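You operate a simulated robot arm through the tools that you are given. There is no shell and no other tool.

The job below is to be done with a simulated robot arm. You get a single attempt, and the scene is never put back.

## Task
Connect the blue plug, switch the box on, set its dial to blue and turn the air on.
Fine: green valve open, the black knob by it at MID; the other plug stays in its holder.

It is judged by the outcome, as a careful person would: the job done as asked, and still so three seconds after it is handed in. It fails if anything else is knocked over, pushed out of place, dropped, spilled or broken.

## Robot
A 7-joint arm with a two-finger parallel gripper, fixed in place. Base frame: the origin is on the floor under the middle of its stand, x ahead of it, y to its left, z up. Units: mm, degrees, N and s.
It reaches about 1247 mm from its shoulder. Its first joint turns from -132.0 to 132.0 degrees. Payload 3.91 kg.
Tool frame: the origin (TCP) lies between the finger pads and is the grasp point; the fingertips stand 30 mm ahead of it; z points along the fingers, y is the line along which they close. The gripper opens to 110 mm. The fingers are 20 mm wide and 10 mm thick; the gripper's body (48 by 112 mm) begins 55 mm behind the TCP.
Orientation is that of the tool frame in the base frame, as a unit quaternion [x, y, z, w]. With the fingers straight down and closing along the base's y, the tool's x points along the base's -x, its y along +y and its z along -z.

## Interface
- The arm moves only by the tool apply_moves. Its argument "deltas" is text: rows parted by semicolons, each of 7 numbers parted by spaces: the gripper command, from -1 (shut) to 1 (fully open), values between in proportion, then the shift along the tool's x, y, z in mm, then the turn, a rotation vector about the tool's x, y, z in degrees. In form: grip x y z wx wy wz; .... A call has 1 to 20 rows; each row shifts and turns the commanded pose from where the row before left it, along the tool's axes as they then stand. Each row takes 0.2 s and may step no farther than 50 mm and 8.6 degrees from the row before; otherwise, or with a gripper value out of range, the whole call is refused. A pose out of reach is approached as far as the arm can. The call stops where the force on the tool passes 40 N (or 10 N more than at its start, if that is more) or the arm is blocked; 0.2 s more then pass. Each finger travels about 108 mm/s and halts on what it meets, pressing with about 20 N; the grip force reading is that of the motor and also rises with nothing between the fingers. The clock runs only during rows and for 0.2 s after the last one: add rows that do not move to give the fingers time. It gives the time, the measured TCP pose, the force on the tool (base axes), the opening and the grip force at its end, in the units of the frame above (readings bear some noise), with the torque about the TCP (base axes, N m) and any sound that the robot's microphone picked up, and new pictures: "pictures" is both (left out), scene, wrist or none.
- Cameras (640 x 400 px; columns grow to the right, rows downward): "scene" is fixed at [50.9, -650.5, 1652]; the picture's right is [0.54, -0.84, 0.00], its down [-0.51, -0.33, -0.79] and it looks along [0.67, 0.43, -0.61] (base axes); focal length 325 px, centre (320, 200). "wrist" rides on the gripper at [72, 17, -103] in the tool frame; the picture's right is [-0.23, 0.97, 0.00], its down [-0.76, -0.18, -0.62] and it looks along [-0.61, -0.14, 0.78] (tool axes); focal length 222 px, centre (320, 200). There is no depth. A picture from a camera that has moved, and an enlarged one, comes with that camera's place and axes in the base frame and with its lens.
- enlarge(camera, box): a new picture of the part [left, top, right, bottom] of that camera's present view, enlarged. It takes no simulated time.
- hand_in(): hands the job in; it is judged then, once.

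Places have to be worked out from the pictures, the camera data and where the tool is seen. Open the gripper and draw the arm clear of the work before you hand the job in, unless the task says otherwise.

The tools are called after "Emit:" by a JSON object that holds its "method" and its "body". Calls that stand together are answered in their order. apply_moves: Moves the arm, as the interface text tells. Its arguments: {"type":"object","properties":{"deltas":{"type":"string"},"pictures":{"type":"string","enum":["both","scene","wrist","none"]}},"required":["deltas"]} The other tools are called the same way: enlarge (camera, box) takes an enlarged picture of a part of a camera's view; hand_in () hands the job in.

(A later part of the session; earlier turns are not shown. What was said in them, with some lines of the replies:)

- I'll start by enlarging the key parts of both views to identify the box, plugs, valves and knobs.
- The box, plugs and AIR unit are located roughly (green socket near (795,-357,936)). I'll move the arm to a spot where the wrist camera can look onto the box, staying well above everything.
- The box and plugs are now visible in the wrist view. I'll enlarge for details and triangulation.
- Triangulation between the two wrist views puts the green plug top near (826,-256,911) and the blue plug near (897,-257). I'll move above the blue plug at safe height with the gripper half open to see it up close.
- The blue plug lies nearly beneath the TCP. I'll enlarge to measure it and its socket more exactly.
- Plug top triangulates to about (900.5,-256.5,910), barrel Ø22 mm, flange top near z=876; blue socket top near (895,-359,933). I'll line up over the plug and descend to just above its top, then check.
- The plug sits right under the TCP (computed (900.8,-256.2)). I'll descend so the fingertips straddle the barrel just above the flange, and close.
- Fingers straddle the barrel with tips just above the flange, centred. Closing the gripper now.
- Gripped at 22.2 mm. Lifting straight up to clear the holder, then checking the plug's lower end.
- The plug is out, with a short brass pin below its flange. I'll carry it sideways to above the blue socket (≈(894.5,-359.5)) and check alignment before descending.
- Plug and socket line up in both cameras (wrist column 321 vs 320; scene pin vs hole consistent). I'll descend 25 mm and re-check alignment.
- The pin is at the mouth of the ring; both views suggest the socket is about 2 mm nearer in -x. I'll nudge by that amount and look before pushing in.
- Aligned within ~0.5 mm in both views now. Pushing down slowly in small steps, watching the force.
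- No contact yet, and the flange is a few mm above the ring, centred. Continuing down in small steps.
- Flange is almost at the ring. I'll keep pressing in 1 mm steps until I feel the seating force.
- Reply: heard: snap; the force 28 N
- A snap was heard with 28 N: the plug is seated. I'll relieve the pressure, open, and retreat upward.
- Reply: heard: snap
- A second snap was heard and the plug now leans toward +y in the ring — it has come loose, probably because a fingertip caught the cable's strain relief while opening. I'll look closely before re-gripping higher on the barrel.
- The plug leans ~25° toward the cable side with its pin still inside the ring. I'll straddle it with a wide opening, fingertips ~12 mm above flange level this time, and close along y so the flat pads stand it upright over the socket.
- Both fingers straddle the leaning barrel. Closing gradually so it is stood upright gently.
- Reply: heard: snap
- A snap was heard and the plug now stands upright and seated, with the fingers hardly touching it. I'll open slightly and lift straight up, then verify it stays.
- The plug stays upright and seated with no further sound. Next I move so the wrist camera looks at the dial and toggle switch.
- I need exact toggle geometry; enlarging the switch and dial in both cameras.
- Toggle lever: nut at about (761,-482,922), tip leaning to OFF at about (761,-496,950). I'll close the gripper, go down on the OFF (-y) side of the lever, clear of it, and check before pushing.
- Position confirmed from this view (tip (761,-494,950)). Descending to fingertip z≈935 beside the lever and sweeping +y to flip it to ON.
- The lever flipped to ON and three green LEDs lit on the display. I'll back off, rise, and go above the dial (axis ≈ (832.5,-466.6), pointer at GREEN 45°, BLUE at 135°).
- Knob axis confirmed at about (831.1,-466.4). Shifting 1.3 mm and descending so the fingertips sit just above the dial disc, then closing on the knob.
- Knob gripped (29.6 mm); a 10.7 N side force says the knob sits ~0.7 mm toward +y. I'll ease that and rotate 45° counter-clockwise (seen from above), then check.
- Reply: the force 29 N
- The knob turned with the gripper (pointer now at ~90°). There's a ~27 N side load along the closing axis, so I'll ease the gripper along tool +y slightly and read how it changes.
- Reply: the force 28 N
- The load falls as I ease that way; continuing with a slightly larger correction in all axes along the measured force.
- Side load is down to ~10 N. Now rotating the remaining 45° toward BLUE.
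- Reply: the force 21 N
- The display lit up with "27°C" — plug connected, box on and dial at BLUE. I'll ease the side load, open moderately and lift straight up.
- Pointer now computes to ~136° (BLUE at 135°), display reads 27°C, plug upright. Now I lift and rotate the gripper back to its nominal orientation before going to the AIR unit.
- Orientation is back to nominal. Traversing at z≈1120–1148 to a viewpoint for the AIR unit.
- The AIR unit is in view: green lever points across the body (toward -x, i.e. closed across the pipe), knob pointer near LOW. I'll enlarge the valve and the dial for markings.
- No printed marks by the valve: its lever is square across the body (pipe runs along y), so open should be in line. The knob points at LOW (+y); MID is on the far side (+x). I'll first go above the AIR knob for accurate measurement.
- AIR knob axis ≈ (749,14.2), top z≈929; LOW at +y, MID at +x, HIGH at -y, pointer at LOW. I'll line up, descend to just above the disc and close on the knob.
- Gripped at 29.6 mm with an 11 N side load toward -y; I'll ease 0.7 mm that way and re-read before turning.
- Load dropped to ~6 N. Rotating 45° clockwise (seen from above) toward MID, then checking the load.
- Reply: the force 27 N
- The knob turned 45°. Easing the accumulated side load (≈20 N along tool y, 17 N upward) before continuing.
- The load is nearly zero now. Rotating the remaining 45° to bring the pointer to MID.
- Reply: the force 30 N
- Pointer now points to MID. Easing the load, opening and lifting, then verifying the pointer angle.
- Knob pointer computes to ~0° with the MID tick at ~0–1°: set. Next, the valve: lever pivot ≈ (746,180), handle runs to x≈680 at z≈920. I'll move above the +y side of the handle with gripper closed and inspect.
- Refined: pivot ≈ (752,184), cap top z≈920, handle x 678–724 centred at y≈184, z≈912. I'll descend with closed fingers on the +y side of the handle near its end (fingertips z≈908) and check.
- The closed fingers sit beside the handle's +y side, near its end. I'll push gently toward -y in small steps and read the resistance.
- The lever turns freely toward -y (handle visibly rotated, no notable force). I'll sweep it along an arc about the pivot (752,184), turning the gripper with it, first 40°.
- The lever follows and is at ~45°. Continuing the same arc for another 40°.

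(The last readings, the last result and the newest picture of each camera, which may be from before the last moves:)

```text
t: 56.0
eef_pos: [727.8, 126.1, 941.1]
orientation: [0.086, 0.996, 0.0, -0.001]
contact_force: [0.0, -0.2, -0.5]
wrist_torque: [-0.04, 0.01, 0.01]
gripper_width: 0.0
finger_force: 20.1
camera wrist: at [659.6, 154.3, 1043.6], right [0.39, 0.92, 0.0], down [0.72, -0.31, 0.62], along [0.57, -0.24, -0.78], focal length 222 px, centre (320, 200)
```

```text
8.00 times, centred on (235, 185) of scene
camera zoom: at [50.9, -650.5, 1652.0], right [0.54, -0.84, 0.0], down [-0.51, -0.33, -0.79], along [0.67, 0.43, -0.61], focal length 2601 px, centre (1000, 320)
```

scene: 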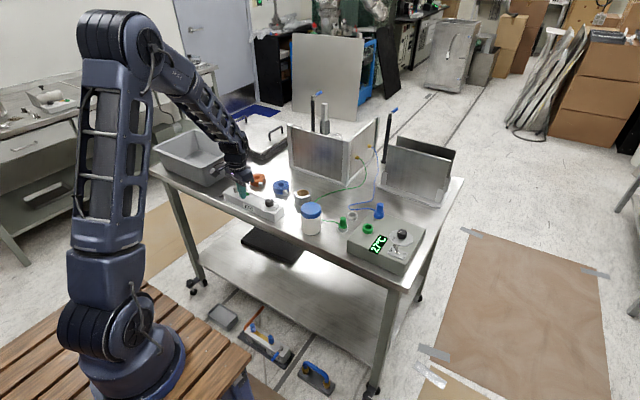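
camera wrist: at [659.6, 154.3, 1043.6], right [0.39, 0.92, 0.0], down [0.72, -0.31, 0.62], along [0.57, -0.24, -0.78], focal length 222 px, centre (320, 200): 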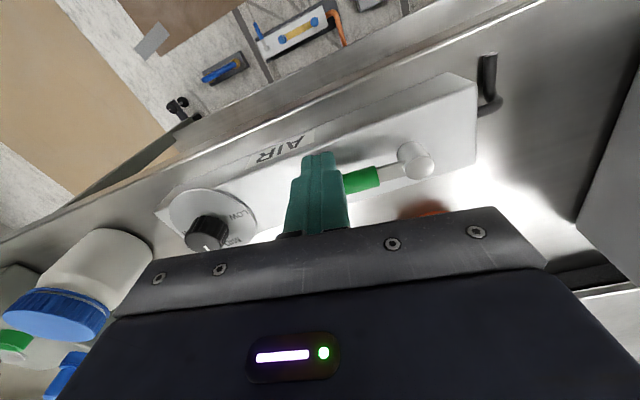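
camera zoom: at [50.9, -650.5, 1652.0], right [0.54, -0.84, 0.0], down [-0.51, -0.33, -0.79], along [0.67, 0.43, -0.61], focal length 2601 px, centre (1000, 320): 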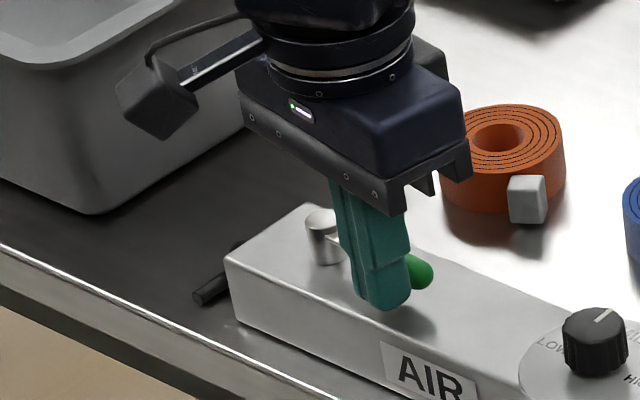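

Lever is at ~85°. Going on in 3° steps to bring it fully in line, watching for the stop.

Emit:
{"method": "apply_moves", "body": {"deltas": "-1 -3.25 -0.63 0 0 0 -3;-1 -3.25 -0.63 0 0 0 -3;-1 0 0 0 0 0 0", "pictures": "both"}}

Emit:
{"method": "enlarge", "body": {"camera": "wrist", "box": [240, 80, 440, 220]}}

Emit:
{"method": "enlarge", "body": {"camera": "scene", "box": [200, 160, 270, 210]}}

```text
t: 56.8
eef_pos: [733.1, 123.6, 940.5]
orientation: [0.035, 0.999, 0.0, -0.001]
contact_force: [-13.0, -0.3, 1.7]
wrist_torque: [-0.18, 0.29, 0.03]
gripper_width: 0.0
finger_force: 19.9
camera wrist: at [662.2, 144.8, 1043.6], right [0.29, 0.96, 0.0], down [0.75, -0.23, 0.62], along [0.59, -0.18, -0.78], focal length 222 px, centre (320, 200)
```

scene: 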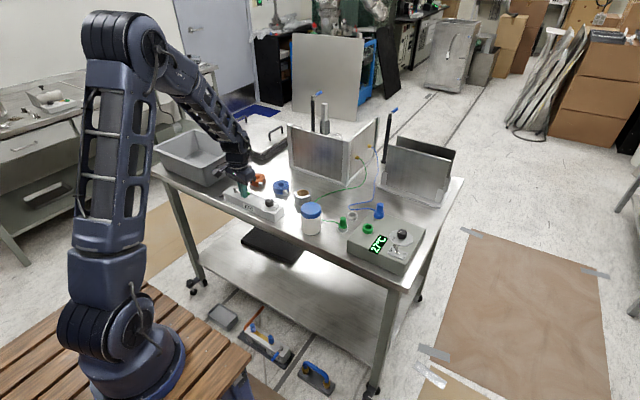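
wrist: 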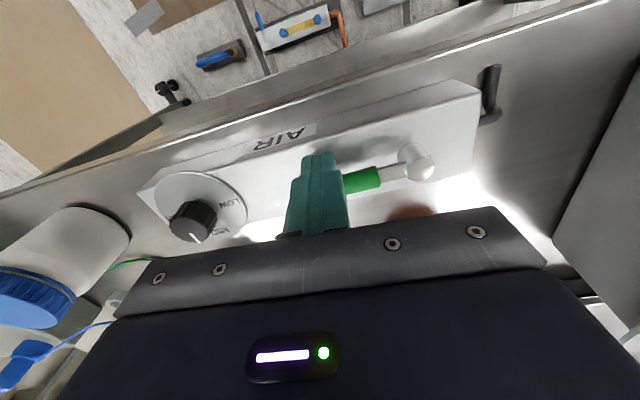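

```text
2.86 times, centred on (340, 150) of wrist
camera zoom: at [662.2, 144.8, 1043.6], right [0.29, 0.96, 0.0], down [0.75, -0.23, 0.62], along [0.59, -0.18, -0.78], focal length 635 px, centre (263, 343)
```

zoom: 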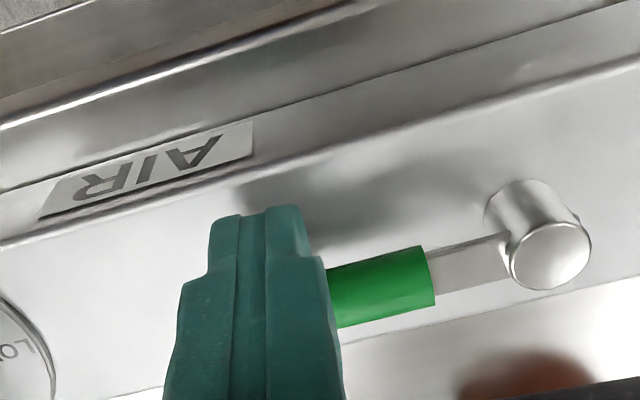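

```text
8.00 times, centred on (235, 185) of scene
camera zoom: at [50.9, -650.5, 1652.0], right [0.54, -0.84, 0.0], down [-0.51, -0.33, -0.79], along [0.67, 0.43, -0.61], focal length 2601 px, centre (1000, 320)
```

zoom: 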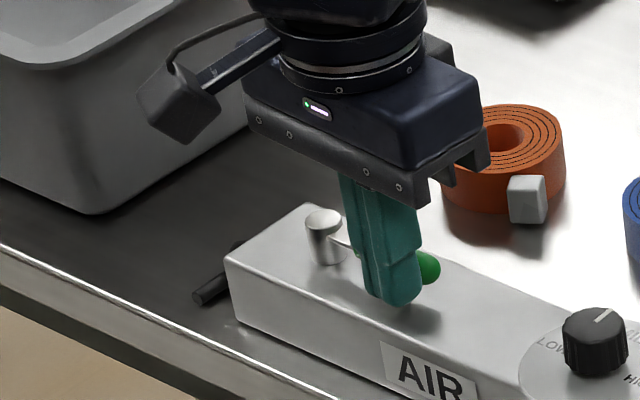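

A firm 13 N stop was met with the lever in line with the body — fully open. Backing off in -x and rising, then inspecting everything.

Emit:
{"method": "apply_moves", "body": {"deltas": "-1 8 0 0 0 0 0;-1 10 0 0 0 0 0;-1 0 0 -40 0 0 0;-1 0 0 -45 0 0 0;-1 40 0 -25 0 0 0;-1 45 0 0 0 0 -4;-1 0 0 0 0 0 0", "pictures": "both"}}

Emit:
{"method": "enlarge", "body": {"camera": "wrist", "box": [200, 40, 480, 210]}}

Emit:
{"method": "enlarge", "body": {"camera": "scene", "box": [210, 165, 310, 235]}}

Emit:
{"method": "enlarge", "body": {"camera": "scene", "box": [330, 190, 430, 260]}}

```text
t: 58.4
eef_pos: [631.4, 131.4, 1051.1]
orientation: [0.0, 1.0, 0.001, 0.001]
contact_force: [0.0, 0.2, 0.2]
wrist_torque: [0.01, 0.03, 0.01]
gripper_width: 0.0
finger_force: 19.9
camera wrist: at [559.0, 147.0, 1154.4], right [0.23, 0.97, 0.0], down [0.76, -0.18, 0.62], along [0.61, -0.14, -0.78], focal length 222 px, centre (320, 200)
```

scene: 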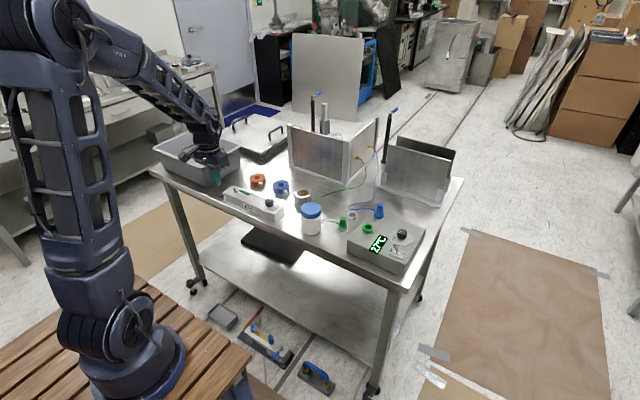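
wrist: 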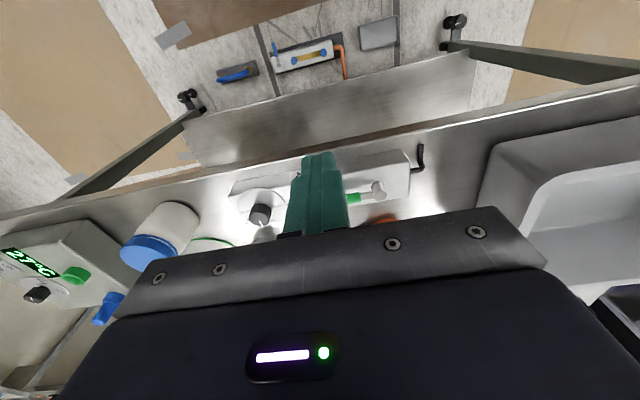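

```text
2.29 times, centred on (340, 125) of wrist
camera zoom: at [559.0, 147.0, 1154.4], right [0.23, 0.97, 0.0], down [0.76, -0.18, 0.62], along [0.61, -0.14, -0.78], focal length 508 px, centre (274, 371)
```

zoom: 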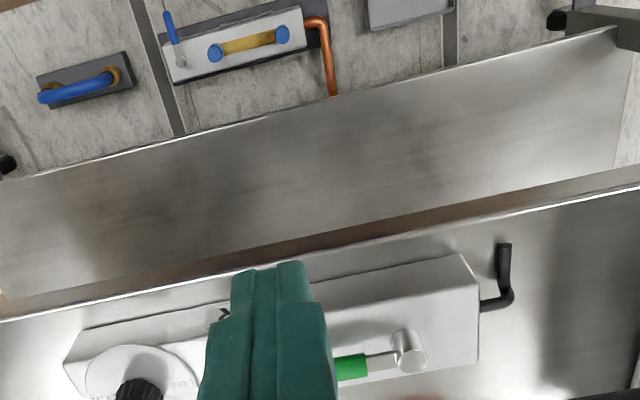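

```text
5.71 times, centred on (260, 200) of scene
camera zoom: at [50.9, -650.5, 1652.0], right [0.54, -0.84, 0.0], down [-0.51, -0.33, -0.79], along [0.67, 0.43, -0.61], focal length 1858 px, centre (663, 200)
```

zoom: 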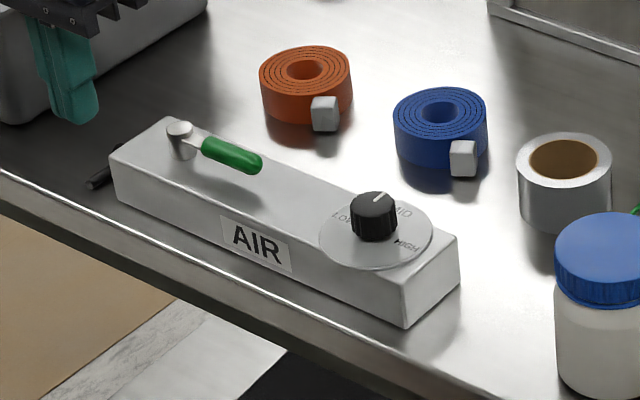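

```text
5.71 times, centred on (380, 225) of scene
camera zoom: at [50.9, -650.5, 1652.0], right [0.54, -0.84, 0.0], down [-0.51, -0.33, -0.79], along [0.67, 0.43, -0.61], focal length 1858 px, centre (-23, 57)
```

zoom: 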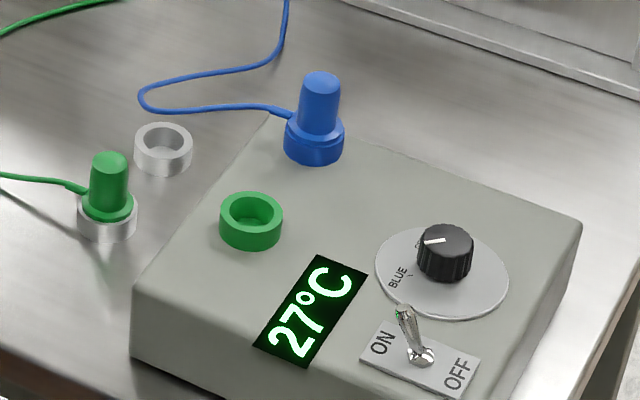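

Lever is in line and the AIR unit hasn't shifted; display still 27°C. I'll open the gripper, retreat up and back toward the robot, wait a moment, then do a final check.

Emit:
{"method": "apply_moves", "body": {"deltas": "0.3 10 -20 -40 0 0 0;0.3 10 -20 -40 0 0 0;0.3 10 -20 -40 0 0 0;0.3 10 -20 -30 0 0 0;0.3 0 0 0 0 0 0;0.3 0 0 0 0 0 0;0.3 0 0 0 0 0 0;0.3 0 0 0 0 0 0;0.3 0 0 0 0 0 0", "pictures": "both"}}

Emit:
{"method": "enlarge", "body": {"camera": "scene", "box": [355, 190, 405, 225]}}

Emit:
{"method": "enlarge", "body": {"camera": "scene", "box": [380, 215, 430, 260]}}

Emit:
{"method": "enlarge", "body": {"camera": "scene", "box": [220, 170, 300, 225]}}

Emit:
{"method": "enlarge", "body": {"camera": "wrist", "box": [200, 80, 480, 210]}}

```text
t: 60.4
eef_pos: [591.7, 50.1, 1200.2]
orientation: [0.0, 1.0, 0.0, 0.0]
contact_force: [0.4, -0.2, -0.1]
wrist_torque: [0.01, 0.02, -0.02]
gripper_width: 71.5
finger_force: 0.1
camera wrist: at [519.2, 66.8, 1304.1], right [0.23, 0.97, 0.0], down [0.76, -0.18, 0.62], along [0.61, -0.14, -0.78], focal length 222 px, centre (320, 200)
```

scene: 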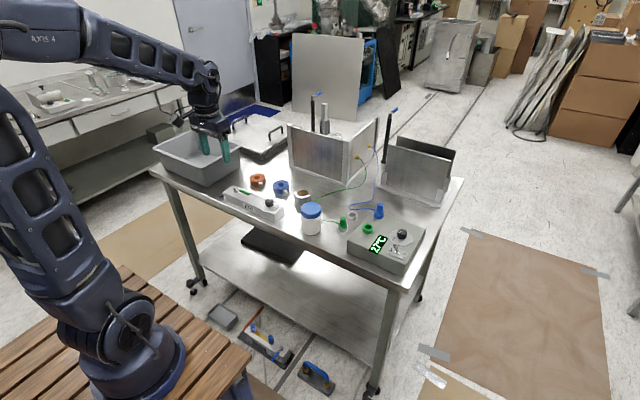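
wrist: 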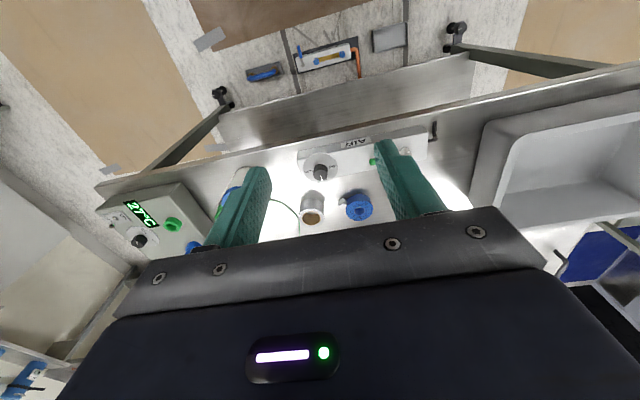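

```text
11.43 times, centred on (380, 208) of scene
camera zoom: at [50.9, -650.5, 1652.0], right [0.54, -0.84, 0.0], down [-0.51, -0.33, -0.79], along [0.67, 0.43, -0.61], focal length 3716 px, centre (-366, 114)
```

zoom: 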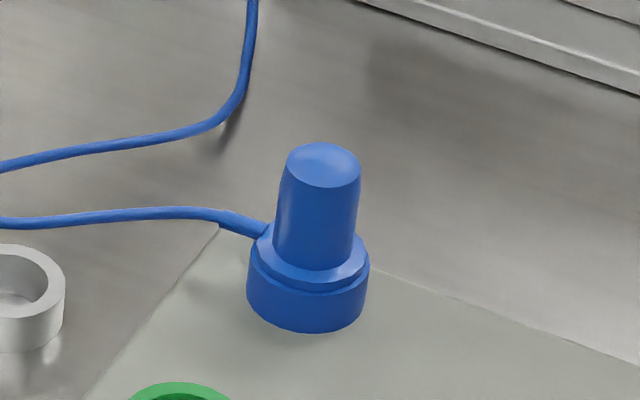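

```text
8.89 times, centred on (405, 238) of scene
camera zoom: at [50.9, -650.5, 1652.0], right [0.54, -0.84, 0.0], down [-0.51, -0.33, -0.79], along [0.67, 0.43, -0.61], focal length 2890 px, centre (-436, -133)
```

zoom: 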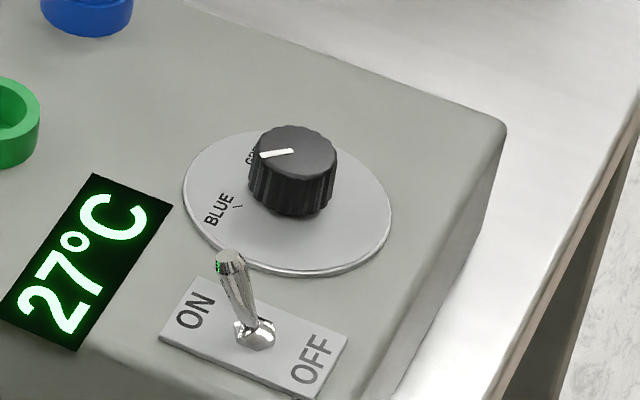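

```text
7.27 times, centred on (260, 198) of scene
camera zoom: at [50.9, -650.5, 1652.0], right [0.54, -0.84, 0.0], down [-0.51, -0.33, -0.79], along [0.67, 0.43, -0.61], focal length 2365 px, centre (756, 218)
```

zoom: 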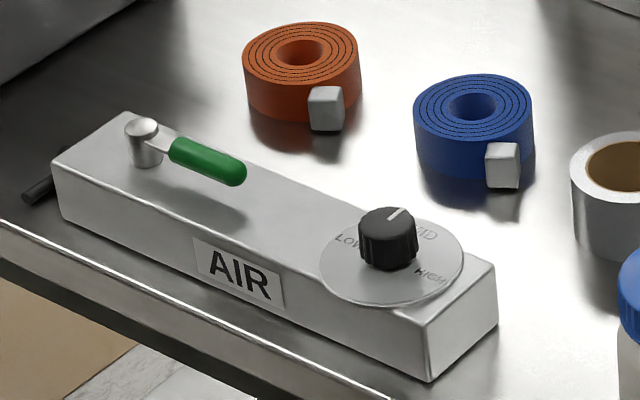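

```text
2.29 times, centred on (340, 145) of wrist
camera zoom: at [519.2, 66.8, 1304.1], right [0.23, 0.97, 0.0], down [0.76, -0.18, 0.62], along [0.61, -0.14, -0.78], focal length 508 px, centre (274, 326)
```

zoom: 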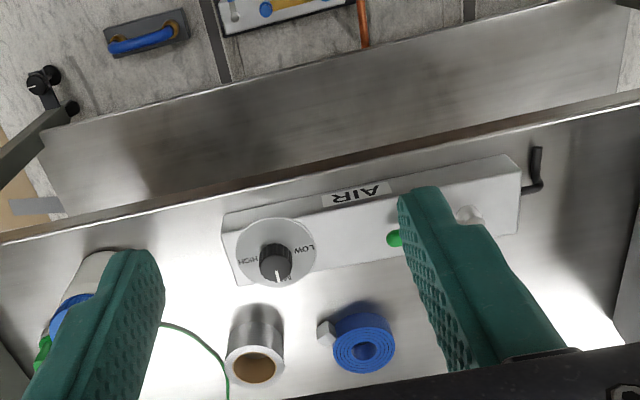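

Final check: blue plug upright and seated, switch ON with 27°C shown, dial at BLUE, green lever in line at its stop, AIR knob at MID, green plug still in its holder, nothing else displaced, and the arm is clear with the gripper open. Handing in.

Emit:
{"method": "hand_in", "body": {}}

```text
The job is handed in.
```

I finished the job and handed it in. In the final pictures everything is set as you asked:

- **Blue plug:** It is seated upright in the blue socket. It came loose once when I first let go of it. I stood it back up, heard it snap in, and it has held since.
- **Box:** The switch is at ON and the display reads 27°C.
- **Dial:** The pointer is on BLUE, within about a degree of the mark.
- **Air:** The green lever is turned in line with the unit, up against its stop, and the black knob is at MID. The valve has no printed marks, so I took "in line" as open. I heard no air flow to confirm it.
- **Everything else:** The green plug is still in its holder, and I saw nothing knocked over or moved. The arm is clear with the gripper open.
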